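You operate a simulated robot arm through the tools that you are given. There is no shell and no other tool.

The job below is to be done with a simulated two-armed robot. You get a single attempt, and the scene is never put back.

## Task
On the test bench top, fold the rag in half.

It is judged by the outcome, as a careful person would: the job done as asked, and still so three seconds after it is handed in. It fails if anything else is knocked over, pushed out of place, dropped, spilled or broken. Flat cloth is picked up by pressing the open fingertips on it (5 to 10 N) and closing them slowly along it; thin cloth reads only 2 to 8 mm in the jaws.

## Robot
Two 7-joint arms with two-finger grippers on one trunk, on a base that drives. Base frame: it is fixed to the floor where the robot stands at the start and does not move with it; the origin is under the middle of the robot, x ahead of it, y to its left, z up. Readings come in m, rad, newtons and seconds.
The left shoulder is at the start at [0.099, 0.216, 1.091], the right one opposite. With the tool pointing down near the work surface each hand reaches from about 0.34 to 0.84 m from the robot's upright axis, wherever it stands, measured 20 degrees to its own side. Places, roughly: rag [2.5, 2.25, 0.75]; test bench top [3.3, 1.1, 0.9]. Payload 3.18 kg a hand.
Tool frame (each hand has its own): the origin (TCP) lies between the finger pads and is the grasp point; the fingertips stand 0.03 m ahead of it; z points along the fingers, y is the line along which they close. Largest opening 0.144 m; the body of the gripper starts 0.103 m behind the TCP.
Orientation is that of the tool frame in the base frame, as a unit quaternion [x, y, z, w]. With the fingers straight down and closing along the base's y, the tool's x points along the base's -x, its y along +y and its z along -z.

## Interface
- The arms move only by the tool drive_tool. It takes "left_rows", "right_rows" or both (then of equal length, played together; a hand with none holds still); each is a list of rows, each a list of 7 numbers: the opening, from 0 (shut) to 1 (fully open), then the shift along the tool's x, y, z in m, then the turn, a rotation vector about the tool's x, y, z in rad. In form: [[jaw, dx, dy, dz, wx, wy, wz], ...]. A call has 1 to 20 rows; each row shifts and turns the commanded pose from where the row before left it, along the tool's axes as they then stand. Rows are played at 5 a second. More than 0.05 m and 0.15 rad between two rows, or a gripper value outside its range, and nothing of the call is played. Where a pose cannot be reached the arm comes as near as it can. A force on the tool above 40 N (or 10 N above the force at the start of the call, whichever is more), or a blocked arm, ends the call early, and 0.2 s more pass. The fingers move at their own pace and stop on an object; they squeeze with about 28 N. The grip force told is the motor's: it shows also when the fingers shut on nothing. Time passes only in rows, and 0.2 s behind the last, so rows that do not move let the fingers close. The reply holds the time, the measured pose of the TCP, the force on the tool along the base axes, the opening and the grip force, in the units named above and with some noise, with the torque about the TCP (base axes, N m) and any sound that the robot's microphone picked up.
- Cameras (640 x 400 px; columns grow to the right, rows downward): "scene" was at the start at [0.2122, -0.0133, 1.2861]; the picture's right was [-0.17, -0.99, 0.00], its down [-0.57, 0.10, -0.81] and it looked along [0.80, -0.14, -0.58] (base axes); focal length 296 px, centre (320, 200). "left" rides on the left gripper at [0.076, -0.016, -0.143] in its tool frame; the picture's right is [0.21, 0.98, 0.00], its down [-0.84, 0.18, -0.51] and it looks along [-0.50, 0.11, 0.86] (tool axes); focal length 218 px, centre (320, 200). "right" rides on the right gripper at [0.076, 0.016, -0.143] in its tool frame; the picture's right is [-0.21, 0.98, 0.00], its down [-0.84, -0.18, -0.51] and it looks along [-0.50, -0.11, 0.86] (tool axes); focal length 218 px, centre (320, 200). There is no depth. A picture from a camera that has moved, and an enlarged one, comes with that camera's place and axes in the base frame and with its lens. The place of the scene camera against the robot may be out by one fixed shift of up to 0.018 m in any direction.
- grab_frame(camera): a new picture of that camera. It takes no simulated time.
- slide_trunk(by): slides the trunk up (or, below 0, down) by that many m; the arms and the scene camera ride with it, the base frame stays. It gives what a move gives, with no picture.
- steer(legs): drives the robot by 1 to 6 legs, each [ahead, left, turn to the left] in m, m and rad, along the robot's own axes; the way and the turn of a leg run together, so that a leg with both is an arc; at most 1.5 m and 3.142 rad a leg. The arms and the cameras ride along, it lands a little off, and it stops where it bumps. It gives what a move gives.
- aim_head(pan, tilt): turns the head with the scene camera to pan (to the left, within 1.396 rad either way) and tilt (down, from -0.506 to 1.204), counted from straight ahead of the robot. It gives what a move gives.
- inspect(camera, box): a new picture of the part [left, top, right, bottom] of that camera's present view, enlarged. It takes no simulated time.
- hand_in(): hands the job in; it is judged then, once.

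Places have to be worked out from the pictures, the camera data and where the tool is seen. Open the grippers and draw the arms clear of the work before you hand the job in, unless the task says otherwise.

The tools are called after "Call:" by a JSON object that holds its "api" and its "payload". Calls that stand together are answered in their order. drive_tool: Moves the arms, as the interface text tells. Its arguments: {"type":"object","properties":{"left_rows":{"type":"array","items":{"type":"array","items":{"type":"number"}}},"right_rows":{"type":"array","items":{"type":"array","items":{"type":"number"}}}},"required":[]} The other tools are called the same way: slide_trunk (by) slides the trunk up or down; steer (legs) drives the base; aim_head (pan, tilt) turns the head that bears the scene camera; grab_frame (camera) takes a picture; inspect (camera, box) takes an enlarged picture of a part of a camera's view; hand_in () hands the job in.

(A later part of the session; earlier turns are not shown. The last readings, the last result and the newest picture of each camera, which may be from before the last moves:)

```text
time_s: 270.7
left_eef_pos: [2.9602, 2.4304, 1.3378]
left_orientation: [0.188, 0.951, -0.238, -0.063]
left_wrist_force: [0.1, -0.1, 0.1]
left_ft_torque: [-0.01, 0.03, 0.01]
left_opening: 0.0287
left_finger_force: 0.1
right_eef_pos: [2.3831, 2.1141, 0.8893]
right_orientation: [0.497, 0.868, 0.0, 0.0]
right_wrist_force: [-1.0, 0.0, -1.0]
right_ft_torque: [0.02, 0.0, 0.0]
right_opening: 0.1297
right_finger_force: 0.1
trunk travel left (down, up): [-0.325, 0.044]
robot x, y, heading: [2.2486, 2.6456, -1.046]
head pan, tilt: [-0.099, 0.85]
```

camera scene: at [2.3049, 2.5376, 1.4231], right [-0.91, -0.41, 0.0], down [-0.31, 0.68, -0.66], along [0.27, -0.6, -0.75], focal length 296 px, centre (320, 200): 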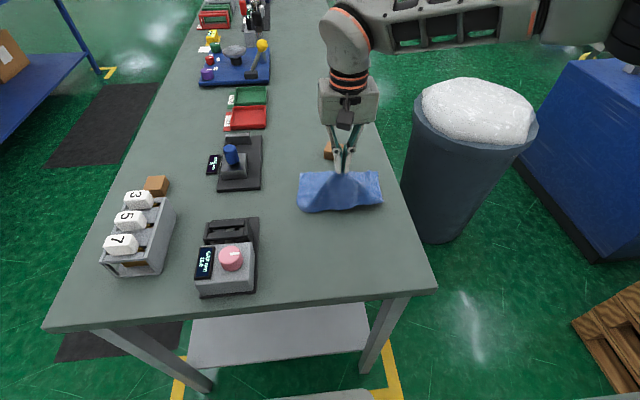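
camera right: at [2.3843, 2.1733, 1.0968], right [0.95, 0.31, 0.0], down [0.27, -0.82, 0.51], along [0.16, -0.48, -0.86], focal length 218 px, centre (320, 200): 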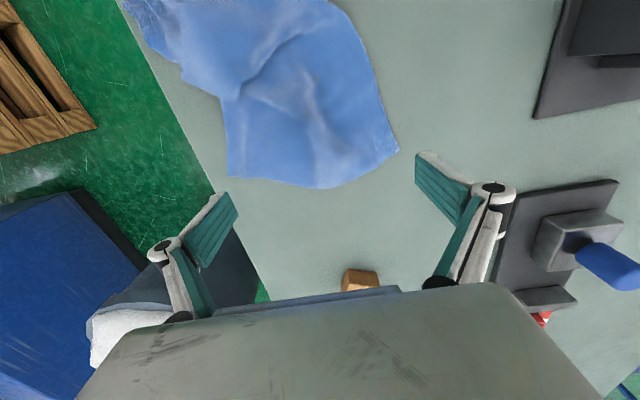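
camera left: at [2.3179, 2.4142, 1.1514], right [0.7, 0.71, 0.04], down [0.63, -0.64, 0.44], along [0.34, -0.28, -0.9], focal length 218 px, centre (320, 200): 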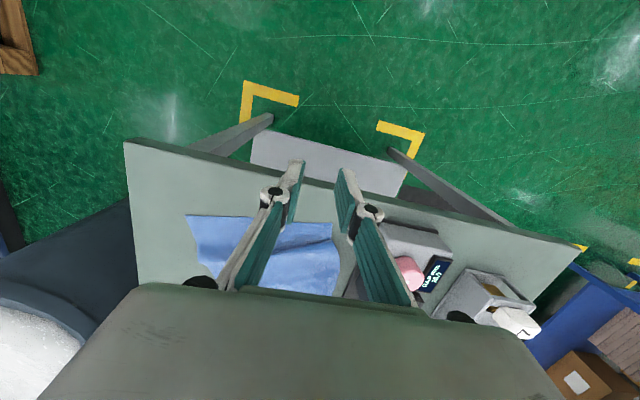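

No contact yet (open fingertips sit a bit higher). I lower further in small steps.

Call:
{"api": "drive_tool", "payload": {"right_rows": [[0.9, 0, 0, 0.002, 0, 0, 0], [0.9, 0, 0, 0.002, 0, 0, 0], [0.9, 0, 0, 0, 0, 0, 0]]}}

Call:
{"api": "inspect", "payload": {"camera": "right", "box": [160, 60, 480, 240]}}

```text
time_s: 271.5
left_eef_pos: [2.9598, 2.4302, 1.3393]
left_orientation: [0.188, 0.951, -0.239, -0.061]
left_wrist_force: [-0.9, -1.4, 1.2]
left_ft_torque: [0.01, 0.01, 0.03]
left_opening: 0.029
left_finger_force: 0.1
right_eef_pos: [2.3824, 2.1139, 0.887]
right_orientation: [0.498, 0.867, -0.001, 0.0]
right_wrist_force: [0.4, 0.2, -0.1]
right_ft_torque: [0.04, 0.01, -0.01]
right_opening: 0.1294
right_finger_force: 0.0
trunk travel left (down, up): [-0.325, 0.044]
robot x, y, heading: [2.2455, 2.6421, -1.045]
head pan, tilt: [-0.099, 0.85]
```

```text
2.00 times, centred on (320, 150) of right
camera zoom: at [2.3586, 2.1881, 1.0285], right [0.95, 0.31, 0.0], down [0.27, -0.82, 0.51], along [0.16, -0.48, -0.86], focal length 436 px, centre (320, 300)
```

zoom: 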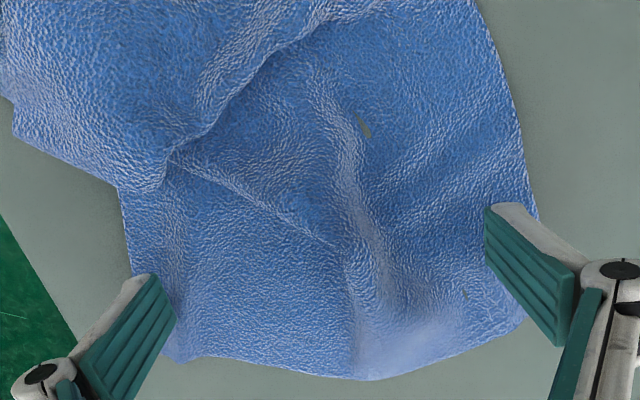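

The fingers are right at the side edges; I narrow them a little and continue down until contact.

Call:
{"api": "drive_tool", "payload": {"right_rows": [[0.75, 0, 0, -0.004, 0, 0, 0], [0.75, 0, 0, 0, 0, 0, 0], [0.75, 0, 0, 0.004, 0, 0, 0], [0.75, 0, 0, 0.002, 0, 0, 0], [0.75, 0, 0, 0, 0, 0, 0]]}}

```text
time_s: 272.7
left_eef_pos: [2.96, 2.4298, 1.3382]
left_orientation: [0.188, 0.951, -0.238, -0.062]
left_wrist_force: [0.0, -0.2, -0.6]
left_ft_torque: [0.0, -0.03, -0.01]
left_opening: 0.0288
left_finger_force: 0.0
right_eef_pos: [2.3831, 2.1142, 0.8842]
right_orientation: [0.498, 0.867, 0.0, 0.001]
right_wrist_force: [-0.2, -0.3, 0.9]
right_ft_torque: [0.01, 0.03, 0.02]
right_opening: 0.1082
right_finger_force: 0.2
trunk travel left (down, up): [-0.325, 0.044]
robot x, y, heading: [2.2436, 2.6411, -1.046]
head pan, tilt: [-0.099, 0.85]
```

Call:
{"api": "drive_tool", "payload": {"right_rows": [[0.75, 0, 0, 0.0015, 0, 0, 0], [0.75, 0, 0, 0.0015, 0, 0, 0], [0.75, 0, 0, 0, 0, 0, 0]]}}

```text
time_s: 273.5
left_eef_pos: [2.9592, 2.4303, 1.3395]
left_orientation: [0.188, 0.951, -0.238, -0.061]
left_wrist_force: [-0.2, -0.2, -0.6]
left_ft_torque: [0.01, 0.03, -0.02]
left_opening: 0.029
left_finger_force: 0.2
right_eef_pos: [2.3837, 2.1142, 0.8837]
right_orientation: [0.498, 0.867, 0.0, 0.001]
right_wrist_force: [-0.4, 0.3, 24.0]
right_ft_torque: [0.0, 0.0, -0.01]
right_opening: 0.0993
right_finger_force: 10.3
trunk travel left (down, up): [-0.325, 0.044]
robot x, y, heading: [2.2413, 2.6445, -1.044]
head pan, tilt: [-0.099, 0.85]
```

Contact with 24 N; I ease off slightly and drag forward about 10 cm.

Call:
{"api": "drive_tool", "payload": {"right_rows": [[0.72, 0, 0, -0.0008, 0, 0, 0], [0.72, -0.006, 0, 0, 0, 0, 0], [0.72, -0.012, 0, 0, 0, 0, 0], [0.72, -0.012, 0, 0, 0, 0, 0], [0.72, -0.012, 0, 0, 0, 0, 0]]}}

Call:
{"api": "inspect", "payload": {"camera": "scene", "box": [240, 130, 440, 290]}}

```text
time_s: 274.7
left_eef_pos: [2.959, 2.4308, 1.3375]
left_orientation: [0.188, 0.951, -0.238, -0.062]
left_wrist_force: [-0.2, -0.3, 0.0]
left_ft_torque: [-0.02, 0.04, 0.01]
left_opening: 0.0289
left_finger_force: 0.0
right_eef_pos: [2.4054, 2.0773, 0.8821]
right_orientation: [0.498, 0.867, 0.0, 0.0]
right_wrist_force: [0.2, -0.5, 4.6]
right_ft_torque: [0.05, 0.04, -0.04]
right_opening: 0.0996
right_finger_force: 0.1
trunk travel left (down, up): [-0.325, 0.044]
robot x, y, heading: [2.2408, 2.6433, -1.048]
head pan, tilt: [-0.099, 0.85]
```

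```text
2.50 times, centred on (340, 210) of scene
camera zoom: at [2.3051, 2.5381, 1.4232], right [-0.91, -0.41, 0.0], down [-0.31, 0.68, -0.66], along [0.27, -0.6, -0.75], focal length 739 px, centre (270, 175)
```

zoom: 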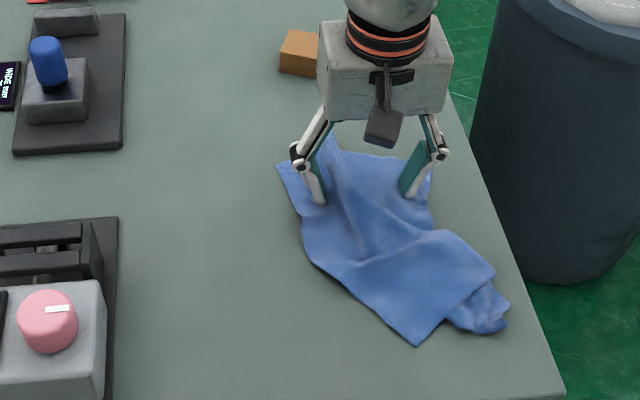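

It slides forward well. I keep the pressure and drag another 7 cm.

Call:
{"api": "drive_tool", "payload": {"right_rows": [[0.72, -0.006, 0, 0.0005, 0, 0, 0], [0.72, -0.012, 0, 0, 0, 0, 0], [0.72, -0.012, 0, 0, 0, 0, 0], [0.72, -0.012, 0, 0.0002, 0, 0, 0], [0.72, -0.012, 0, 0, 0, 0, 0], [0.72, -0.012, 0, 0, 0, 0, 0]]}}

Call:
{"api": "inspect", "payload": {"camera": "scene", "box": [240, 130, 440, 290]}}

```text
time_s: 276.1
left_eef_pos: [2.9594, 2.4301, 1.3384]
left_orientation: [0.189, 0.951, -0.239, -0.061]
left_wrist_force: [0.4, -0.4, -0.2]
left_ft_torque: [-0.02, 0.0, 0.02]
left_opening: 0.0287
left_finger_force: 0.1
right_eef_pos: [2.4388, 2.0186, 0.8823]
right_orientation: [0.498, 0.867, -0.001, 0.001]
right_wrist_force: [0.2, -0.8, 4.5]
right_ft_torque: [0.08, 0.07, 0.01]
right_opening: 0.099
right_finger_force: 0.0
trunk travel left (down, up): [-0.325, 0.044]
robot x, y, heading: [2.2445, 2.646, -1.045]
head pan, tilt: [-0.099, 0.85]
```

```text
2.50 times, centred on (340, 210) of scene
camera zoom: at [2.305, 2.5382, 1.4232], right [-0.91, -0.41, 0.0], down [-0.31, 0.68, -0.66], along [0.27, -0.6, -0.75], focal length 739 px, centre (270, 175)
```

zoom: 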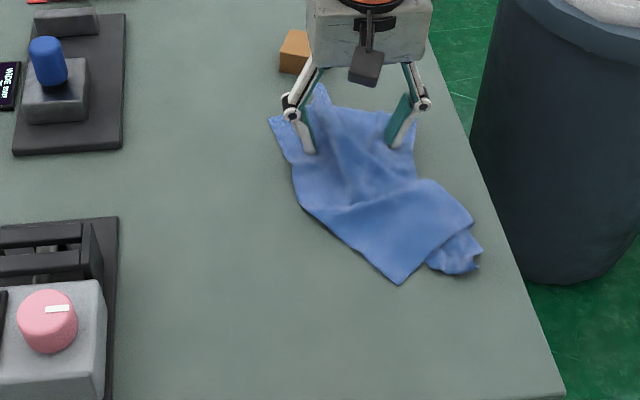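

The rag now has room toward me. I lift off and go to the near-left corner (about (0.47,-0.15)) to pull it left.

Call:
{"api": "drive_tool", "payload": {"right_rows": [[0.72, 0, 0, -0.01, 0, 0, 0], [0.5, 0, 0, -0.04, 0, 0, 0], [0.2, 0.035, 0, -0.03, 0, 0, 0], [0.2, 0.045, 0, 0, 0, 0, 0], [0.2, 0.045, 0, 0, 0, 0, 0], [0.2, 0.03, 0, 0, 0, 0, 0]]}}

Call:
{"api": "grab_frame", "payload": {"camera": "right"}}

Call:
{"api": "inspect", "payload": {"camera": "scene", "box": [240, 130, 440, 290]}}

```text
time_s: 277.5
left_eef_pos: [2.9595, 2.4295, 1.3384]
left_orientation: [0.188, 0.951, -0.238, -0.061]
left_wrist_force: [0.0, -0.1, 0.0]
left_ft_torque: [-0.02, -0.02, 0.01]
left_opening: 0.0289
left_finger_force: 0.1
right_eef_pos: [2.3599, 2.154, 0.9607]
right_orientation: [0.498, 0.867, 0.001, 0.0]
right_wrist_force: [-0.7, 0.1, -0.4]
right_ft_torque: [0.01, -0.03, -0.03]
right_opening: 0.0287
right_finger_force: 0.1
trunk travel left (down, up): [-0.325, 0.044]
robot x, y, heading: [2.2462, 2.6417, -1.051]
head pan, tilt: [-0.099, 0.85]
```

```text
taken
camera right: at [2.3349, 2.2296, 1.1024], right [0.95, 0.31, 0.0], down [0.27, -0.82, 0.51], along [0.16, -0.48, -0.86], focal length 218 px, centre (320, 200)
```

right: 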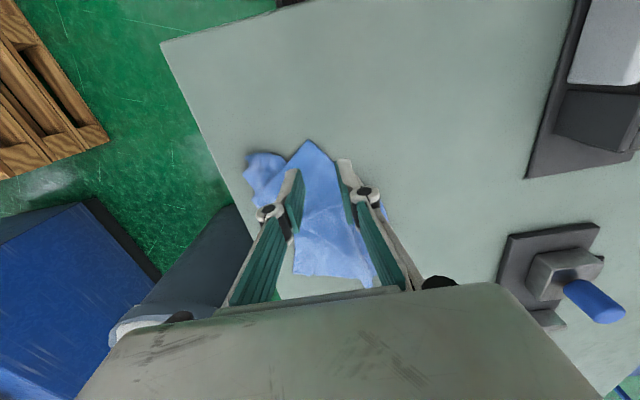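

```text
2.50 times, centred on (340, 210) of scene
camera zoom: at [2.3048, 2.5376, 1.4231], right [-0.91, -0.41, 0.0], down [-0.31, 0.68, -0.66], along [0.27, -0.6, -0.75], focal length 739 px, centre (270, 175)
```

zoom: 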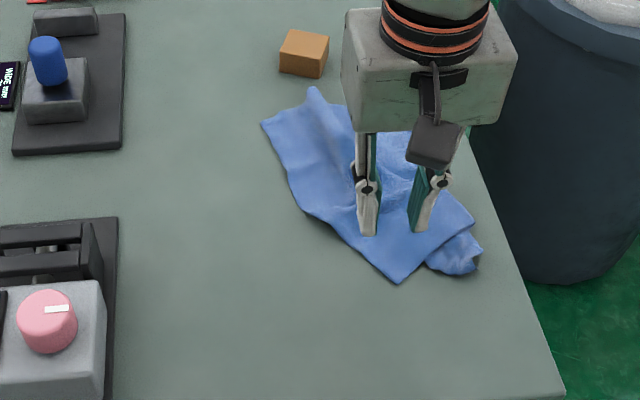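

The near-left corner tip is 1.4 cm behind the TCP. I move 1.6 cm forward and pinch there.

Call:
{"api": "drive_tool", "payload": {"right_rows": [[0.18, -0.008, -0.004, 0.02, 0, 0, 0], [0.18, -0.008, -0.004, 0.02, 0, 0, 0], [0.18, 0, 0, 0.02, 0, 0, 0], [0.18, 0, 0, 0.006, 0, 0, 0], [0.18, 0, 0, 0.003, 0, 0, 0], [0.18, 0, 0, 0.001, 0, 0, 0], [0.18, 0, 0, 0, 0, 0, 0]]}}

Call:
{"api": "inspect", "payload": {"camera": "right", "box": [220, 90, 420, 215]}}

```text
time_s: 279.1
left_eef_pos: [2.9587, 2.4303, 1.3389]
left_orientation: [0.189, 0.951, -0.238, -0.061]
left_wrist_force: [1.0, -0.4, 0.1]
left_ft_torque: [-0.03, -0.01, 0.0]
left_opening: 0.0288
left_finger_force: 0.0
right_eef_pos: [2.3601, 2.1362, 0.8915]
right_orientation: [0.498, 0.867, 0.0, 0.0]
right_wrist_force: [-0.4, 0.4, 5.8]
right_ft_torque: [-0.1, 0.07, -0.02]
right_opening: 0.0258
right_finger_force: 0.0
trunk travel left (down, up): [-0.325, 0.044]
robot x, y, heading: [2.2435, 2.6434, -1.047]
head pan, tilt: [-0.099, 0.85]
```

```text
3.20 times, centred on (320, 152) of right
camera zoom: at [2.3361, 2.2107, 1.0335], right [0.95, 0.31, 0.0], down [0.27, -0.82, 0.51], along [0.16, -0.48, -0.86], focal length 698 px, centre (320, 352)
```

zoom: 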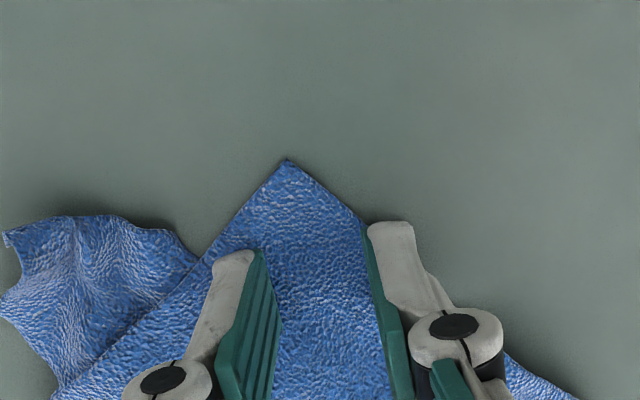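

Both fingers are on the corner, 5.8 N. I close slowly.

Call:
{"api": "drive_tool", "payload": {"right_rows": [[0.17, 0, 0, 0.0005, 0, 0, 0], [0.16, 0, 0, 0, 0, 0, 0], [0.15, 0, 0, 0, 0, 0, 0], [0.14, 0, 0, 0.0002, 0, 0, 0], [0.13, 0, 0, 0, 0, 0, 0], [0.12, 0, 0, 0.0002, 0, 0, 0], [0.11, 0, 0, 0, 0, 0, 0], [0.1, 0, 0, 0.0002, 0, 0, 0], [0.09, 0, 0, 0, 0, 0, 0], [0.08, 0, 0, 0.0002, 0, 0, 0], [0.07, 0, 0, 0, 0, 0, 0], [0.06, 0, 0, 0.0002, 0, 0, 0], [0.05, 0, 0, 0, 0, 0, 0], [0.04, 0, 0, 0, 0, 0, 0], [0.03, 0, 0, 0, 0, 0, 0], [0.02, 0, 0, 0, 0, 0, 0], [0, 0, 0, 0, 0, 0, 0], [0, 0, 0, 0, 0, 0, 0]]}}

Call:
{"api": "inspect", "payload": {"camera": "right", "box": [220, 90, 420, 215]}}

```text
time_s: 282.9
left_eef_pos: [2.9604, 2.4306, 1.3363]
left_orientation: [0.189, 0.951, -0.239, -0.061]
left_wrist_force: [0.0, 0.1, 0.3]
left_ft_torque: [-0.01, 0.02, 0.0]
left_opening: 0.0286
left_finger_force: 0.0
right_eef_pos: [2.3598, 2.1368, 0.8895]
right_orientation: [0.498, 0.867, 0.0, 0.0]
right_wrist_force: [-0.4, -0.6, 0.6]
right_ft_torque: [0.0, 0.02, 0.04]
right_opening: 0.0002
right_finger_force: 27.7
trunk travel left (down, up): [-0.325, 0.044]
robot x, y, heading: [2.2464, 2.6426, -1.046]
head pan, tilt: [-0.099, 0.85]
```

```text
3.20 times, centred on (320, 152) of right
camera zoom: at [2.3359, 2.2107, 1.0316], right [0.95, 0.31, 0.0], down [0.27, -0.82, 0.51], along [0.16, -0.48, -0.86], focal length 698 px, centre (320, 352)
```

zoom: 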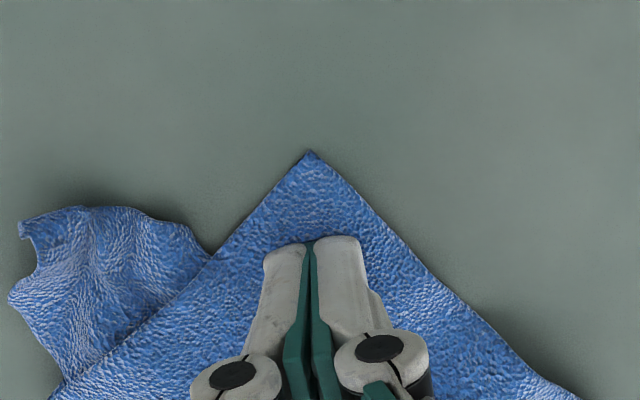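

The pinch slipped. The closed tips are right on the corner, so I press harder and drag it left and slightly toward me.

Call:
{"api": "drive_tool", "payload": {"right_rows": [[0, 0, 0, 0.0014, 0, 0, 0], [0, 0.002, 0.006, 0, 0, 0, 0], [0, 0.004, 0.012, 0, 0, 0, 0], [0, 0.004, 0.012, 0, 0, 0, 0], [0, 0.004, 0.012, 0, 0, 0, 0], [0, 0.004, 0.012, 0, 0, 0, 0], [0, 0.004, 0.012, 0, 0, 0, 0]]}}

Call:
{"api": "inspect", "payload": {"camera": "scene", "box": [240, 130, 440, 290]}}

```text
time_s: 284.5
left_eef_pos: [2.9598, 2.4295, 1.3388]
left_orientation: [0.188, 0.951, -0.239, -0.062]
left_wrist_force: [0.1, -0.8, 0.6]
left_ft_torque: [0.01, 0.0, -0.01]
left_opening: 0.0291
left_finger_force: 0.1
right_eef_pos: [2.407, 2.1892, 0.8897]
right_orientation: [0.497, 0.867, 0.0, -0.001]
right_wrist_force: [0.1, 0.1, -0.1]
right_ft_torque: [0.0, -0.01, 0.0]
right_opening: 0.0002
right_finger_force: 27.9
trunk travel left (down, up): [-0.325, 0.044]
robot x, y, heading: [2.2455, 2.6443, -1.047]
head pan, tilt: [-0.099, 0.85]
```

```text
2.50 times, centred on (340, 210) of scene
camera zoom: at [2.3054, 2.5376, 1.4231], right [-0.91, -0.41, 0.0], down [-0.31, 0.68, -0.66], along [0.27, -0.6, -0.75], focal length 739 px, centre (270, 175)
```

zoom: 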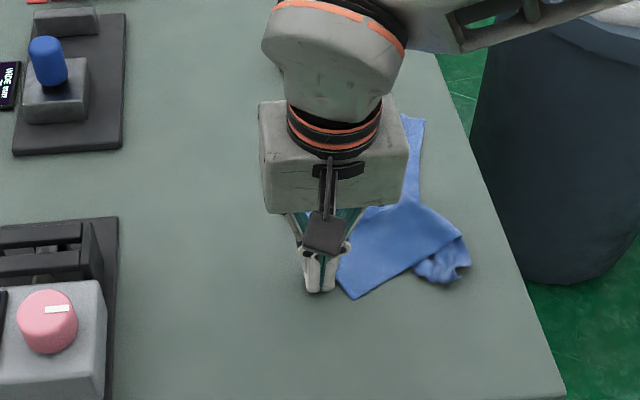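

It moved about 5 cm and then slipped off. I lift and look.

Call:
{"api": "drive_tool", "payload": {"right_rows": [[0, 0, 0, -0.03, 0, 0, 0], [0.1, 0, 0, -0.04, 0, 0, 0], [0.15, 0.02, 0, -0.03, 0, 0, 0], [0.15, 0.04, 0, 0, 0, 0, 0]]}}

Call:
{"api": "inspect", "payload": {"camera": "scene", "box": [240, 130, 440, 290]}}

Call:
{"api": "grab_frame", "payload": {"camera": "right"}}

```text
time_s: 285.5
left_eef_pos: [2.9593, 2.4298, 1.3388]
left_orientation: [0.189, 0.951, -0.238, -0.061]
left_wrist_force: [-0.4, -0.1, -0.5]
left_ft_torque: [-0.02, 0.03, -0.01]
left_opening: 0.0286
left_finger_force: 0.1
right_eef_pos: [2.3751, 2.2415, 0.9894]
right_orientation: [0.498, 0.867, 0.0, 0.0]
right_wrist_force: [-0.5, -0.5, 0.3]
right_ft_torque: [0.02, 0.01, 0.0]
right_opening: 0.0215
right_finger_force: 0.1
trunk travel left (down, up): [-0.325, 0.044]
robot x, y, heading: [2.2436, 2.6418, -1.048]
head pan, tilt: [-0.099, 0.85]
```

```text
2.50 times, centred on (340, 210) of scene
camera zoom: at [2.3047, 2.5378, 1.4231], right [-0.91, -0.41, 0.0], down [-0.31, 0.68, -0.66], along [0.27, -0.6, -0.75], focal length 739 px, centre (270, 175)
```

zoom: 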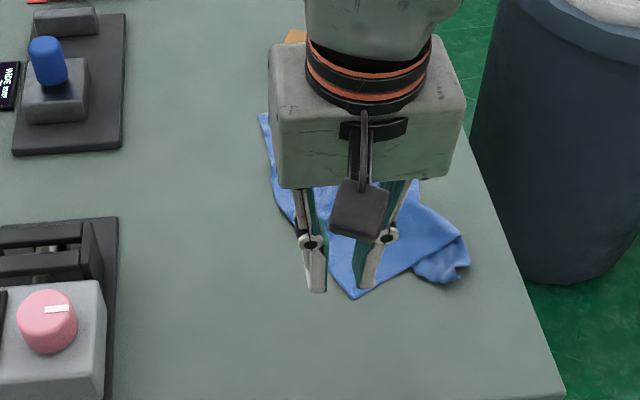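

```text
taken
camera right: at [2.3503, 2.3158, 1.1314], right [0.95, 0.31, 0.0], down [0.27, -0.82, 0.51], along [0.16, -0.48, -0.86], focal length 218 px, centre (320, 200)
```

right: 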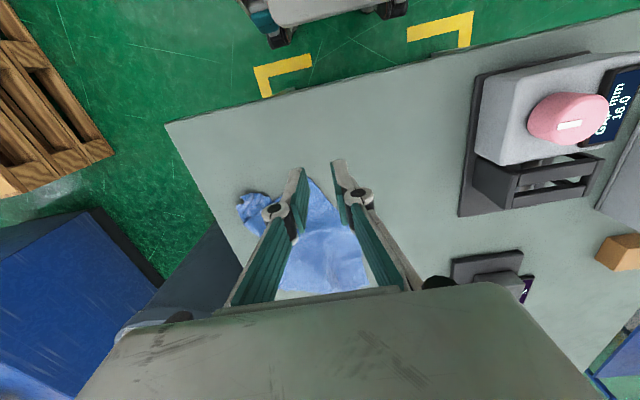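

I move the hand aside for an unobstructed look at the rag.

Call:
{"api": "drive_tool", "payload": {"right_rows": [[0.15, 0, -0.04, -0.02, 0, 0, 0], [0.15, 0, -0.045, 0, 0, 0, 0], [0.15, 0, -0.045, 0, 0, 0, 0], [0.15, 0, -0.045, 0, 0, 0, 0]]}}

Call:
{"api": "inspect", "payload": {"camera": "scene", "box": [250, 130, 420, 270]}}

```text
time_s: 286.5
left_eef_pos: [2.9587, 2.4285, 1.3388]
left_orientation: [0.188, 0.951, -0.238, -0.06]
left_wrist_force: [0.7, -0.1, -0.1]
left_ft_torque: [0.03, -0.05, 0.02]
left_opening: 0.0289
left_finger_force: 0.1
right_eef_pos: [2.2234, 2.1501, 1.0097]
right_orientation: [0.497, 0.868, 0.001, 0.0]
right_wrist_force: [-0.7, -0.2, -0.3]
right_ft_torque: [-0.01, -0.02, -0.01]
right_opening: 0.0214
right_finger_force: 0.1
trunk travel left (down, up): [-0.325, 0.044]
robot x, y, heading: [2.246, 2.6405, -1.05]
head pan, tilt: [-0.099, 0.85]
```

```text
2.86 times, centred on (335, 200) of scene
camera zoom: at [2.3033, 2.537, 1.4231], right [-0.91, -0.41, 0.0], down [-0.31, 0.69, -0.66], along [0.27, -0.6, -0.75], focal length 844 px, centre (277, 200)
```

zoom: 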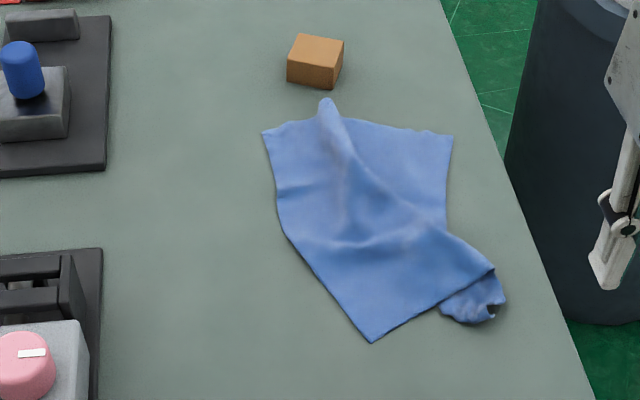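

I now see it clearly: the near-left corner must go left, and the near-right corner is tucked under. I press on the near-left corner area and drag it left about 8 cm.

Call:
{"api": "drive_tool", "payload": {"right_rows": [[0, -0.015, 0.038, 0, 0, 0, 0], [0, -0.015, 0.038, 0, 0, 0, 0], [0, -0.015, 0.038, 0, 0, 0, 0], [0, -0.015, 0.038, 0, 0, 0, 0], [0, 0, 0, 0.04, 0, 0, 0], [0, 0, 0, 0.04, 0, 0, 0], [0, 0, 0, 0.03, 0, 0, 0], [0, 0, 0, 0.009, 0, 0, 0], [0, 0, 0, 0.003, 0, 0, 0], [0, 0, 0, 0, 0, 0, 0]]}}

Call:
{"api": "inspect", "payload": {"camera": "right", "box": [220, 90, 420, 215]}}

```text
time_s: 288.7
left_eef_pos: [2.9587, 2.4299, 1.3385]
left_orientation: [0.188, 0.951, -0.238, -0.061]
left_wrist_force: [0.6, 0.3, 0.7]
left_ft_torque: [-0.02, 0.0, 0.07]
left_opening: 0.029
left_finger_force: 0.0
right_eef_pos: [2.3861, 2.1778, 0.8882]
right_orientation: [0.497, 0.868, 0.0, 0.001]
right_wrist_force: [-1.4, -2.3, 18.3]
right_ft_torque: [-0.03, 0.11, 0.02]
right_opening: 0.0
right_finger_force: 28.2
trunk travel left (down, up): [-0.325, 0.044]
robot x, y, heading: [2.245, 2.6426, -1.049]
head pan, tilt: [-0.099, 0.85]
```

```text
3.20 times, centred on (320, 152) of right
camera zoom: at [2.3623, 2.2521, 1.0299], right [0.95, 0.31, 0.0], down [0.27, -0.82, 0.51], along [0.16, -0.48, -0.86], focal length 698 px, centre (320, 352)
```

zoom: 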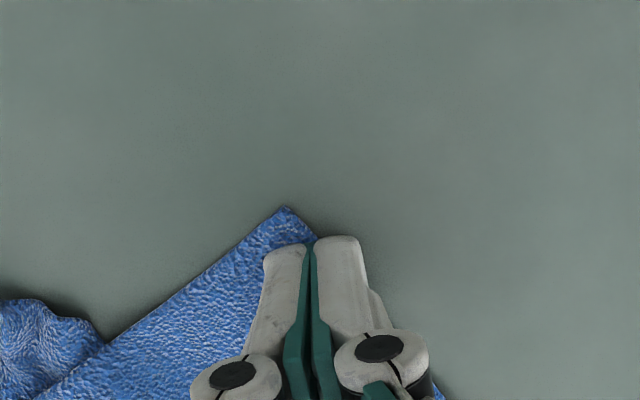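

I'm a bit too close to the left edge; I shift 1.5 cm inward before dragging.

Call:
{"api": "drive_tool", "payload": {"right_rows": [[0, 0, 0, -0.006, 0, 0, 0], [0, -0.008, -0.016, 0, 0, 0, 0], [0, 0, 0, 0.0058, 0, 0, 0], [0, 0, 0.004, 0, 0, 0, 0], [0, 0, 0.012, 0, 0, 0, 0], [0, 0, 0.012, 0, 0, 0, 0], [0, 0.001, 0.012, 0, 0, 0, 0], [0, 0.001, 0.012, 0, 0, 0, 0], [0, 0.001, 0.012, 0, 0, 0, 0], [0, 0.001, 0.012, 0, 0, 0, 0]]}}

Call:
{"api": "inspect", "payload": {"camera": "scene", "box": [250, 130, 420, 270]}}

```text
time_s: 290.9
left_eef_pos: [2.9576, 2.4314, 1.3403]
left_orientation: [0.189, 0.95, -0.239, -0.062]
left_wrist_force: [-0.1, -0.5, -0.5]
left_ft_torque: [-0.01, 0.01, -0.02]
left_opening: 0.0292
left_finger_force: 0.1
right_eef_pos: [2.4414, 2.2054, 0.8878]
right_orientation: [0.498, 0.867, 0.0, 0.001]
right_wrist_force: [-6.0, -4.0, 37.4]
right_ft_torque: [0.02, 0.29, 0.06]
right_opening: 0.0
right_finger_force: 28.2
trunk travel left (down, up): [-0.325, 0.044]
robot x, y, heading: [2.244, 2.6403, -1.047]
head pan, tilt: [-0.099, 0.85]
```

```text
2.86 times, centred on (335, 200) of scene
camera zoom: at [2.3038, 2.5393, 1.4235], right [-0.91, -0.41, 0.0], down [-0.31, 0.68, -0.66], along [0.27, -0.6, -0.75], focal length 844 px, centre (277, 200)
```

zoom: 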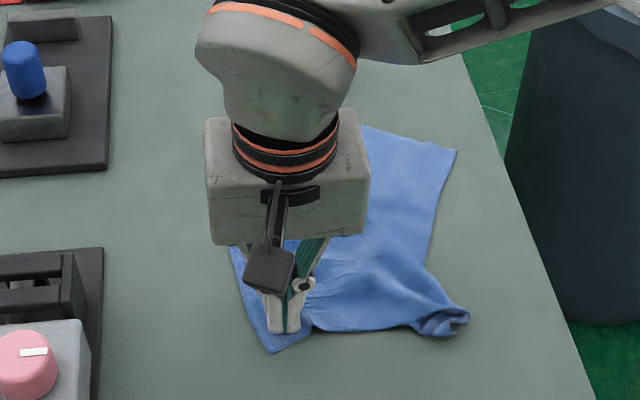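

That dragged the corner well to the left (force got high, so I lift off now) and the rag is nearly square again.

Call:
{"api": "drive_tool", "payload": {"right_rows": [[0, 0, 0, -0.01, 0, 0, 0], [0.1, 0, 0, -0.04, 0, 0, 0], [0.2, 0, 0, -0.04, 0, 0, 0], [0.25, 0.02, -0.04, -0.01, 0, 0, 0], [0.25, 0, -0.045, 0, 0, 0, 0], [0.25, 0, -0.045, 0, 0, 0, 0], [0.25, 0, -0.03, 0, 0, 0, 0]]}}

Call:
{"api": "inspect", "payload": {"camera": "scene", "box": [250, 130, 420, 270]}}

Call:
{"api": "grab_frame", "payload": {"camera": "right"}}

```text
time_s: 292.5
left_eef_pos: [2.9594, 2.4289, 1.3382]
left_orientation: [0.189, 0.951, -0.238, -0.06]
left_wrist_force: [-0.1, -0.1, -0.4]
left_ft_torque: [-0.03, -0.01, -0.02]
left_opening: 0.0287
left_finger_force: 0.0
right_eef_pos: [2.2907, 2.1403, 0.9886]
right_orientation: [0.498, 0.867, 0.0, -0.001]
right_wrist_force: [-0.4, -0.1, 0.3]
right_ft_torque: [0.0, -0.02, 0.0]
right_opening: 0.0361
right_finger_force: 0.1
trunk travel left (down, up): [-0.325, 0.044]
robot x, y, heading: [2.2401, 2.6427, -1.048]
head pan, tilt: [-0.099, 0.85]
```

```text
2.86 times, centred on (335, 200) of scene
camera zoom: at [2.3044, 2.5372, 1.4231], right [-0.91, -0.41, 0.0], down [-0.31, 0.68, -0.66], along [0.27, -0.6, -0.75], focal length 844 px, centre (277, 200)
```

zoom: 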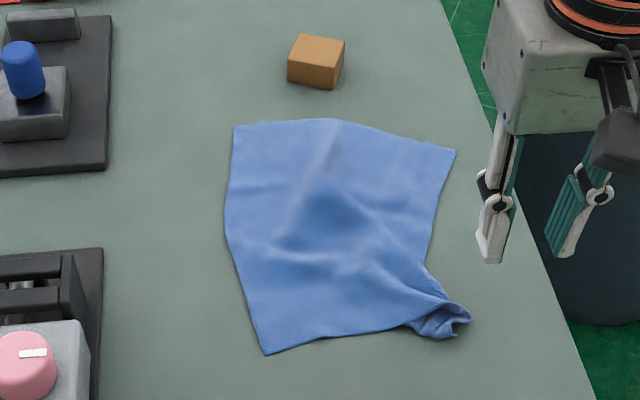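

```text
taken
camera right: at [2.2662, 2.2145, 1.1307], right [0.95, 0.31, 0.0], down [0.27, -0.82, 0.51], along [0.16, -0.48, -0.86], focal length 218 px, centre (320, 200)
```

right: 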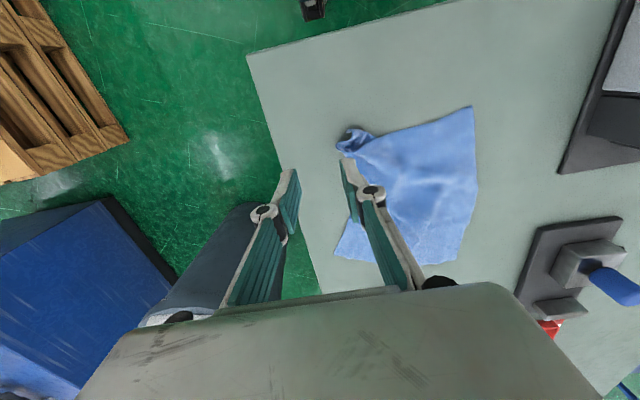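

Very good: only the near-right corner is still curled. To grip across this curl I turn the right hand 90 degrees (fingers closing fore-aft).

Call:
{"api": "drive_tool", "payload": {"right_rows": [[0.25, 0, 0, 0, 0, 0, 0.1428], [0.25, 0, 0, 0, 0, 0, 0.1428], [0.25, 0, 0, 0, 0, 0, 0.1428], [0.25, 0, 0, 0, 0, 0, 0.1428], [0.25, 0, 0, 0, 0, 0, 0.1428], [0.25, 0, 0, 0, 0, 0, 0.1428], [0.25, 0, 0, 0, 0, 0, 0.1428], [0.25, 0, 0, 0, 0, 0, 0.1428], [0.25, 0, 0, 0, 0, 0, 0.1428], [0.25, 0, 0, 0, 0, 0, 0.1428], [0.25, 0, 0, 0, 0, 0, 0.1428]]}}

Call:
{"api": "grab_frame", "payload": {"camera": "right"}}

```text
time_s: 294.9
left_eef_pos: [2.9595, 2.43, 1.3388]
left_orientation: [0.188, 0.951, -0.238, -0.062]
left_wrist_force: [0.1, 0.5, -1.1]
left_ft_torque: [-0.02, -0.04, -0.01]
left_opening: 0.0289
left_finger_force: 0.0
right_eef_pos: [2.2926, 2.1416, 0.9867]
right_orientation: [0.965, 0.261, 0.0, 0.0]
right_wrist_force: [0.4, -0.3, 0.3]
right_ft_torque: [-0.01, -0.02, 0.01]
right_opening: 0.0359
right_finger_force: 0.1
trunk travel left (down, up): [-0.325, 0.044]
robot x, y, heading: [2.2461, 2.6436, -1.041]
head pan, tilt: [-0.099, 0.85]
```

```text
taken
camera right: at [2.3666, 2.1654, 1.1284], right [0.31, -0.95, 0.0], down [-0.82, -0.27, 0.51], along [-0.48, -0.16, -0.86], focal length 218 px, centre (320, 200)
```

right: 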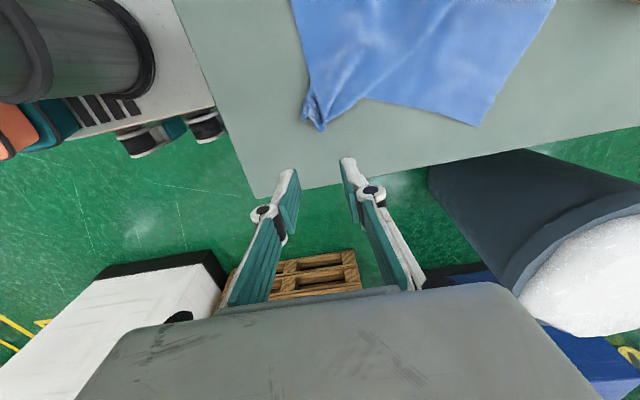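

The curl runs 2–5 cm to the left of the TCP, right in line. I shift 3.3 cm left and descend straddling it.

Call:
{"api": "drive_tool", "payload": {"right_rows": [[0.28, 0.017, 0, 0.02, 0, 0, 0], [0.28, 0.016, 0, 0.02, 0, 0, 0], [0.28, 0, 0, 0.025, 0, 0, 0], [0.28, 0, 0, 0.02, 0, 0, 0], [0.28, 0, 0, 0.007, 0, 0, 0], [0.28, 0, 0, 0, 0, 0, 0]]}}

Call:
{"api": "inspect", "payload": {"camera": "right", "box": [220, 90, 420, 215]}}

```text
time_s: 296.3
left_eef_pos: [2.9599, 2.4293, 1.3363]
left_orientation: [0.188, 0.951, -0.238, -0.062]
left_wrist_force: [-1.1, 0.0, -1.0]
left_ft_torque: [0.01, -0.04, 0.0]
left_opening: 0.029
left_finger_force: 0.1
right_eef_pos: [2.3205, 2.1561, 0.8929]
right_orientation: [0.965, 0.262, 0.0, 0.0]
right_wrist_force: [0.7, -0.8, -0.2]
right_ft_torque: [-0.01, 0.02, 0.02]
right_opening: 0.0403
right_finger_force: 0.1
trunk travel left (down, up): [-0.325, 0.044]
robot x, y, heading: [2.2404, 2.6399, -1.047]
head pan, tilt: [-0.099, 0.85]
```

```text
3.20 times, centred on (320, 152) of right
camera zoom: at [2.3948, 2.1806, 1.0366], right [0.31, -0.95, 0.0], down [-0.82, -0.27, 0.51], along [-0.48, -0.16, -0.86], focal length 698 px, centre (320, 352)
```

zoom: 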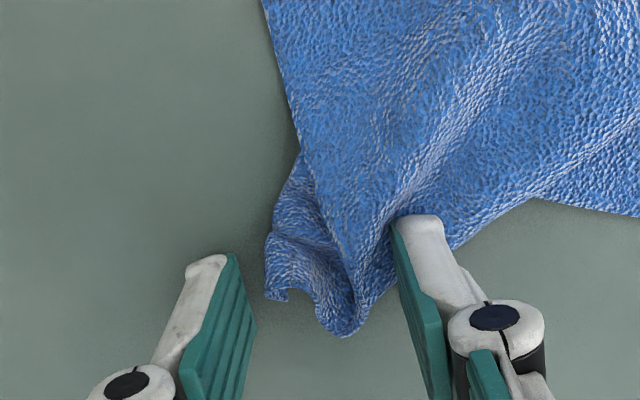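

The curled corner lies between the fingers. I close on it.

Call:
{"api": "drive_tool", "payload": {"right_rows": [[0.24, 0, 0, 0.0008, 0, 0, 0], [0.2, 0, 0, 0, 0, 0, 0], [0.16, 0, 0, 0, 0, 0, 0], [0.12, 0, 0, 0, 0, 0, 0], [0.08, 0, 0, 0, 0, 0, 0], [0.04, 0, 0, 0, 0, 0, 0], [0, 0, 0, 0, 0, 0, 0], [0, 0, 0, 0, 0, 0, 0]]}}

Call:
{"api": "inspect", "payload": {"camera": "right", "box": [220, 90, 420, 215]}}

```text
time_s: 298.1
left_eef_pos: [2.9589, 2.4296, 1.3389]
left_orientation: [0.188, 0.951, -0.238, -0.062]
left_wrist_force: [0.1, 0.0, -0.2]
left_ft_torque: [0.0, -0.04, -0.02]
left_opening: 0.0287
left_finger_force: 0.1
right_eef_pos: [2.3196, 2.1565, 0.8946]
right_orientation: [0.965, 0.261, 0.0, 0.0]
right_wrist_force: [0.0, 0.5, 1.1]
right_ft_torque: [0.0, 0.03, -0.02]
right_opening: 0.0027
right_finger_force: 30.7
trunk travel left (down, up): [-0.325, 0.044]
robot x, y, heading: [2.2439, 2.6422, -1.046]
head pan, tilt: [-0.099, 0.85]
```

```text
3.20 times, centred on (320, 152) of right
camera zoom: at [2.3947, 2.1812, 1.0359], right [0.31, -0.95, 0.0], down [-0.82, -0.27, 0.51], along [-0.48, -0.16, -0.86], focal length 698 px, centre (320, 352)
```

zoom: 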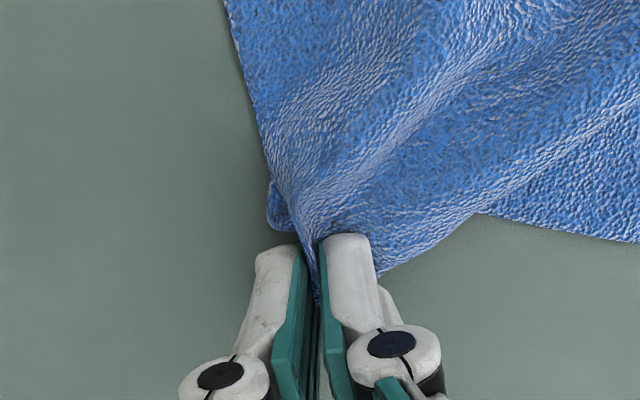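

Gripped (2.7 mm). I lift a little and pull the corner toward me to straighten that side.

Call:
{"api": "drive_tool", "payload": {"right_rows": [[0, 0, 0, -0.012, 0, 0, 0], [0, -0.002, -0.012, 0, 0, 0, 0], [0, -0.002, -0.012, 0, 0, 0, 0], [0, -0.003, -0.012, 0, 0, 0, 0], [0, -0.003, -0.012, 0, 0, 0, 0]]}}

Call:
{"api": "inspect", "payload": {"camera": "scene", "box": [250, 130, 420, 270]}}

```text
time_s: 299.3
left_eef_pos: [2.9596, 2.43, 1.3382]
left_orientation: [0.188, 0.951, -0.239, -0.061]
left_wrist_force: [-1.1, -0.9, -0.1]
left_ft_torque: [-0.01, 0.0, 0.01]
left_opening: 0.0285
left_finger_force: 0.2
right_eef_pos: [2.2876, 2.1936, 0.9057]
right_orientation: [0.966, 0.26, 0.0, -0.001]
right_wrist_force: [-0.6, -0.5, 2.5]
right_ft_torque: [-0.09, -0.03, 0.01]
right_opening: 0.0018
right_finger_force: 24.0
trunk travel left (down, up): [-0.325, 0.044]
robot x, y, heading: [2.2475, 2.6418, -1.049]
head pan, tilt: [-0.099, 0.85]
```

```text
2.86 times, centred on (335, 200) of scene
camera zoom: at [2.3048, 2.5376, 1.4231], right [-0.91, -0.41, 0.0], down [-0.31, 0.68, -0.66], along [0.27, -0.6, -0.75], focal length 844 px, centre (277, 200)
```

zoom: 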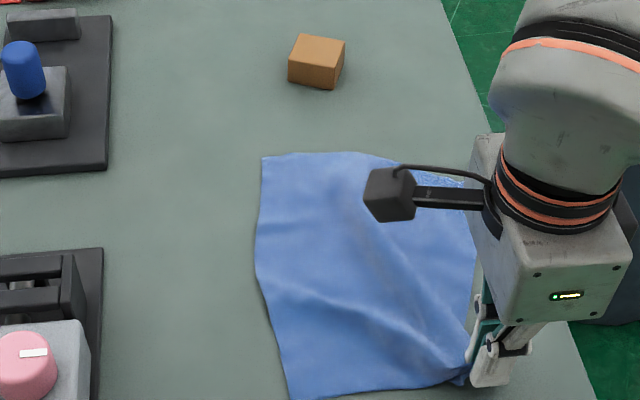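

The rag is now stretched out nicely. I lower, release, and lift away.

Call:
{"api": "drive_tool", "payload": {"right_rows": [[0, 0, 0, 0.012, 0, 0, 0], [0.05, 0, 0, 0, 0, 0, 0], [0.12, 0, 0, -0.001, 0, 0, 0], [0.2, 0, 0, -0.004, 0, 0, 0], [0.2, 0, 0, -0.03, 0, 0, 0], [0.2, 0, 0, -0.04, 0, 0, 0], [0.2, -0.04, 0, -0.02, 0, 0, 0], [0.2, -0.045, 0, 0, 0, 0, 0]]}}

Call:
{"api": "inspect", "payload": {"camera": "scene", "box": [250, 130, 420, 270]}}

```text
time_s: 301.1
left_eef_pos: [2.9579, 2.4307, 1.3378]
left_orientation: [0.188, 0.951, -0.238, -0.061]
left_wrist_force: [-0.5, 0.3, 0.3]
left_ft_torque: [0.03, -0.03, 0.03]
left_opening: 0.0287
left_finger_force: 0.0
right_eef_pos: [2.2119, 2.151, 0.9869]
right_orientation: [0.965, 0.263, 0.0, 0.0]
right_wrist_force: [-0.9, -0.1, -0.4]
right_ft_torque: [-0.01, -0.02, 0.0]
right_opening: 0.0288
right_finger_force: 0.1
trunk travel left (down, up): [-0.325, 0.044]
robot x, y, heading: [2.2452, 2.6429, -1.046]
head pan, tilt: [-0.099, 0.85]
```

```text
2.86 times, centred on (335, 200) of scene
camera zoom: at [2.3038, 2.5374, 1.4231], right [-0.91, -0.41, 0.0], down [-0.31, 0.68, -0.66], along [0.27, -0.6, -0.75], focal length 844 px, centre (277, 200)
```

zoom: 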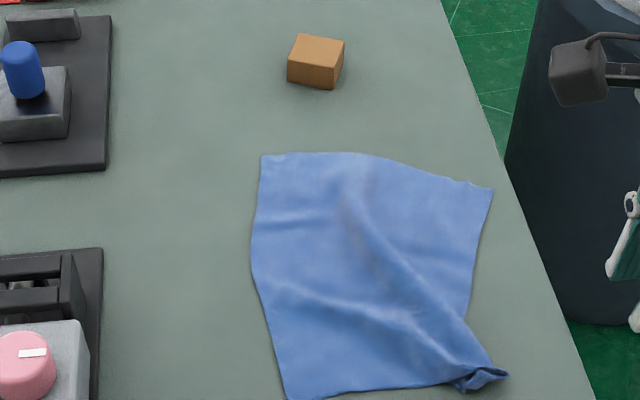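

The rag is flat again apart from a small curl at the near-right corner. I zoom on that.

Call:
{"api": "inspect", "payload": {"camera": "scene", "box": [375, 230, 435, 280]}}

Call:
{"api": "grab_frame", "payload": {"camera": "right"}}

```text
8.00 times, centred on (405, 255) of scene
camera zoom: at [2.3038, 2.5374, 1.4231], right [-0.91, -0.41, 0.0], down [-0.31, 0.68, -0.66], along [0.27, -0.6, -0.75], focal length 2364 px, centre (-360, -240)
```

zoom: 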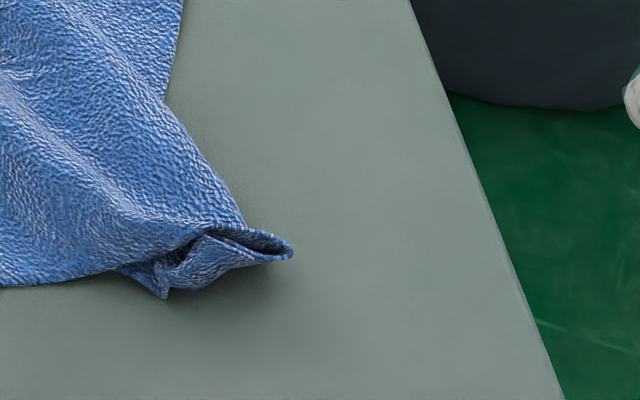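

```text
taken
camera right: at [2.2869, 2.1757, 1.1291], right [0.31, -0.95, 0.0], down [-0.82, -0.27, 0.51], along [-0.48, -0.16, -0.86], focal length 218 px, centre (320, 200)
```

right: 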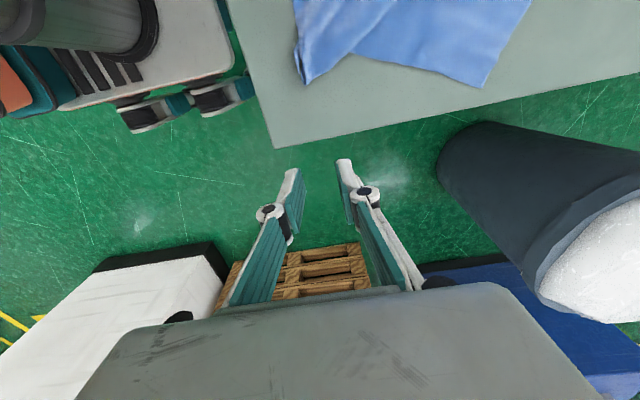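

I first correct the far-right corner, which sits about 5 cm too close: press on it with closed tips and drag it forward.

Call:
{"api": "drive_tool", "payload": {"right_rows": [[0, 0.013, 0.045, 0, 0, 0, 0], [0, 0.013, 0.045, 0, 0, 0, 0], [0, 0.013, 0.045, 0, 0, 0, 0], [0, 0.013, 0.043, 0, 0, 0, 0], [0, 0, 0, 0.04, 0, 0, 0], [0, 0, 0, 0.04, 0, 0, 0], [0, 0, 0, 0.014, 0, 0, 0], [0, 0, 0, 0.003, 0, 0, 0], [0, 0, 0, 0, 0, 0, 0]]}}

Call:
{"api": "inspect", "payload": {"camera": "scene", "box": [250, 130, 420, 270]}}

Call:
{"api": "grab_frame", "payload": {"camera": "right"}}

```text
time_s: 303.1
left_eef_pos: [2.9613, 2.4296, 1.3389]
left_orientation: [0.188, 0.951, -0.239, -0.061]
left_wrist_force: [-0.3, 0.3, -0.1]
left_ft_torque: [-0.02, -0.01, 0.01]
left_opening: 0.0289
left_finger_force: 0.0
right_eef_pos: [2.3485, 2.0249, 0.8909]
right_orientation: [0.965, 0.262, 0.0, 0.0]
right_wrist_force: [-0.5, -0.5, -0.4]
right_ft_torque: [-0.01, -0.03, 0.01]
right_opening: 0.0
right_finger_force: 27.9
trunk travel left (down, up): [-0.325, 0.044]
robot x, y, heading: [2.2459, 2.6415, -1.046]
head pan, tilt: [-0.099, 0.85]
```

```text
2.86 times, centred on (335, 200) of scene
camera zoom: at [2.305, 2.5375, 1.4231], right [-0.91, -0.41, 0.0], down [-0.31, 0.68, -0.66], along [0.27, -0.6, -0.75], focal length 844 px, centre (277, 200)
```

zoom: 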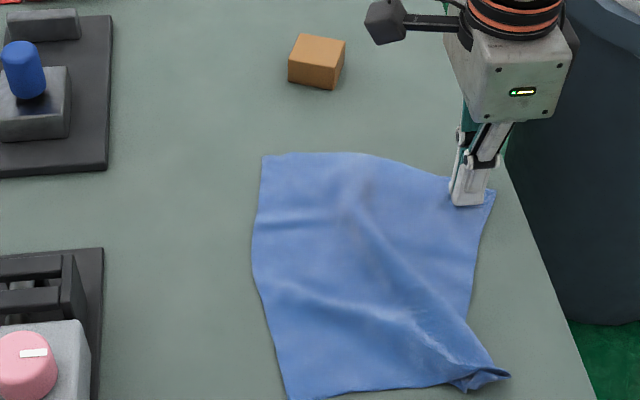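

```text
taken
camera right: at [2.4233, 2.049, 1.0327], right [0.31, -0.95, 0.0], down [-0.82, -0.27, 0.51], along [-0.48, -0.16, -0.86], focal length 218 px, centre (320, 200)
```

right: 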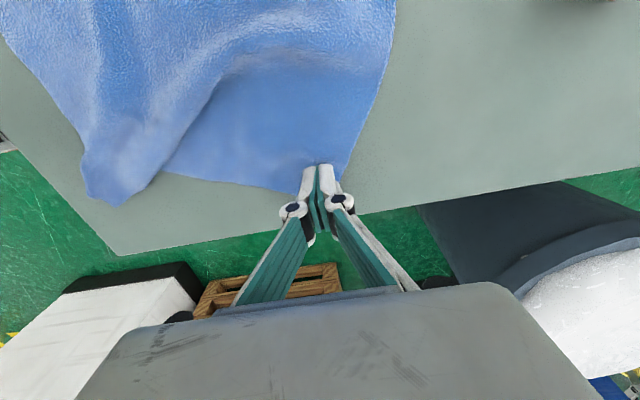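

The tips are on the far-right corner. I press down and drag forward.

Call:
{"api": "drive_tool", "payload": {"right_rows": [[0, 0, 0, 0.002, 0, 0, 0], [0, 0, 0, 0.001, 0, 0, 0], [0, 0, 0.006, 0, 0, 0, 0], [0, 0, 0.012, 0, 0, 0, 0], [0, 0, 0.012, 0, 0, 0, 0], [0, 0, 0.012, 0, 0, 0, 0]]}}

Call:
{"api": "inspect", "payload": {"camera": "scene", "box": [250, 130, 420, 270]}}

```text
time_s: 304.5
left_eef_pos: [2.9605, 2.4297, 1.3385]
left_orientation: [0.189, 0.951, -0.239, -0.062]
left_wrist_force: [-0.3, 0.3, -0.2]
left_ft_torque: [0.01, 0.01, 0.01]
left_opening: 0.029
left_finger_force: 0.1
right_eef_pos: [2.3701, 1.9866, 0.888]
right_orientation: [0.965, 0.26, 0.0, 0.0]
right_wrist_force: [-1.1, -0.4, 3.1]
right_ft_torque: [0.0, 0.02, 0.03]
right_opening: 0.0003
right_finger_force: 28.3
trunk travel left (down, up): [-0.325, 0.044]
robot x, y, heading: [2.2478, 2.6411, -1.043]
head pan, tilt: [-0.099, 0.85]
```

```text
2.86 times, centred on (335, 200) of scene
camera zoom: at [2.3053, 2.5376, 1.4231], right [-0.91, -0.41, 0.0], down [-0.31, 0.68, -0.66], along [0.27, -0.6, -0.75], focal length 844 px, centre (277, 200)
```

zoom: 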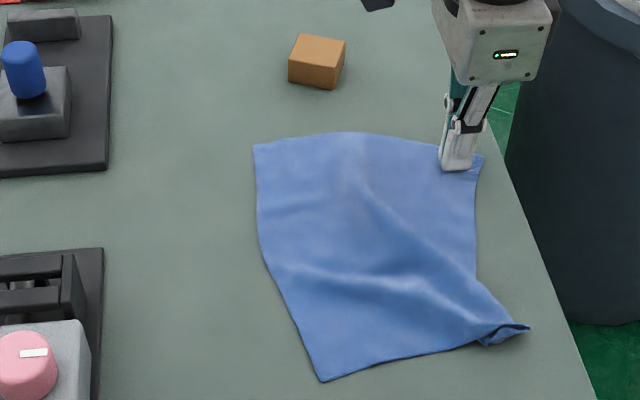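

The rag turned along and is nearly rectangular; only the near-right corner is still short. I lift off and go back to its curled tip for one more pull.

Call:
{"api": "drive_tool", "payload": {"right_rows": [[0, 0, 0, -0.03, 0, 0, 0], [0.15, 0, 0, -0.04, 0, 0, 0], [0.28, 0.003, -0.04, -0.01, 0, 0, 0], [0.28, 0.004, -0.046, 0, 0, 0, 0], [0.28, 0.003, -0.046, 0, 0, 0, 0], [0.28, 0.003, -0.044, 0, 0, 0, 0]]}}

Call:
{"api": "grab_frame", "payload": {"camera": "right"}}

```text
time_s: 305.9
left_eef_pos: [2.9601, 2.4303, 1.3383]
left_orientation: [0.188, 0.951, -0.239, -0.061]
left_wrist_force: [-0.6, -0.4, -0.6]
left_ft_torque: [-0.01, -0.02, -0.01]
left_opening: 0.0289
left_finger_force: 0.1
right_eef_pos: [2.2921, 2.144, 0.9698]
right_orientation: [0.965, 0.261, 0.0, 0.0]
right_wrist_force: [-0.6, 0.4, 0.4]
right_ft_torque: [0.0, -0.02, 0.02]
right_opening: 0.0404
right_finger_force: 0.0
trunk travel left (down, up): [-0.325, 0.044]
robot x, y, heading: [2.2437, 2.6403, -1.048]
head pan, tilt: [-0.099, 0.85]
```

```text
taken
camera right: at [2.367, 2.1688, 1.1133], right [0.31, -0.95, 0.0], down [-0.82, -0.27, 0.51], along [-0.48, -0.16, -0.86], focal length 218 px, centre (320, 200)
```

right: 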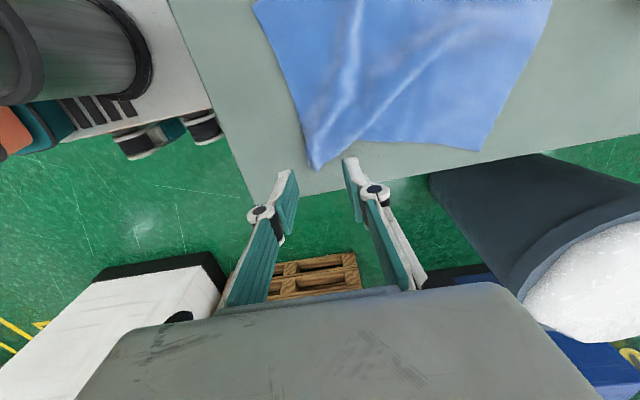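

The curled tip is right below the hand. I centre and descend, then close on it.

Call:
{"api": "drive_tool", "payload": {"right_rows": [[0.28, -0.006, -0.008, 0.025, 0, 0, 0], [0.28, 0, 0, 0.03, 0, 0, 0], [0.28, 0, 0, 0.02, 0, 0, 0], [0.28, 0, 0, 0.003, 0, 0, 0], [0.22, 0, 0, 0.0005, 0, 0, 0], [0.16, 0, 0, 0, 0, 0, 0], [0.1, 0, 0, 0, 0, 0, 0], [0.05, 0, 0, 0, 0, 0, 0], [0, 0, 0, 0, 0, 0, 0], [0, 0, 0, 0, 0, 0, 0]]}}

Call:
{"api": "inspect", "payload": {"camera": "right", "box": [220, 90, 420, 215]}}

```text
time_s: 308.1
left_eef_pos: [2.9598, 2.43, 1.3374]
left_orientation: [0.188, 0.95, -0.239, -0.062]
left_wrist_force: [0.6, -0.6, -0.7]
left_ft_torque: [-0.03, 0.0, 0.0]
left_opening: 0.0288
left_finger_force: 0.0
right_eef_pos: [2.2834, 2.1495, 0.8895]
right_orientation: [0.965, 0.261, 0.001, 0.0]
right_wrist_force: [-0.2, 1.7, 1.8]
right_ft_torque: [-0.19, -0.07, -0.02]
right_opening: 0.0025
right_finger_force: 29.6
trunk travel left (down, up): [-0.325, 0.044]
robot x, y, heading: [2.2454, 2.6416, -1.047]
head pan, tilt: [-0.099, 0.85]
```

```text
3.20 times, centred on (320, 152) of right
camera zoom: at [2.3574, 2.174, 1.0325], right [0.31, -0.95, 0.0], down [-0.82, -0.27, 0.51], along [-0.48, -0.16, -0.86], focal length 698 px, centre (320, 352)
```

zoom: 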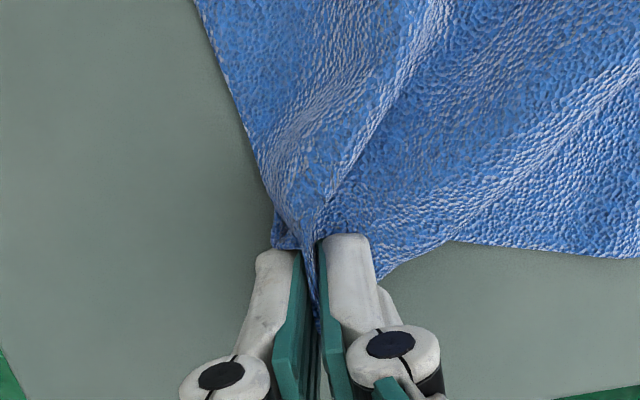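

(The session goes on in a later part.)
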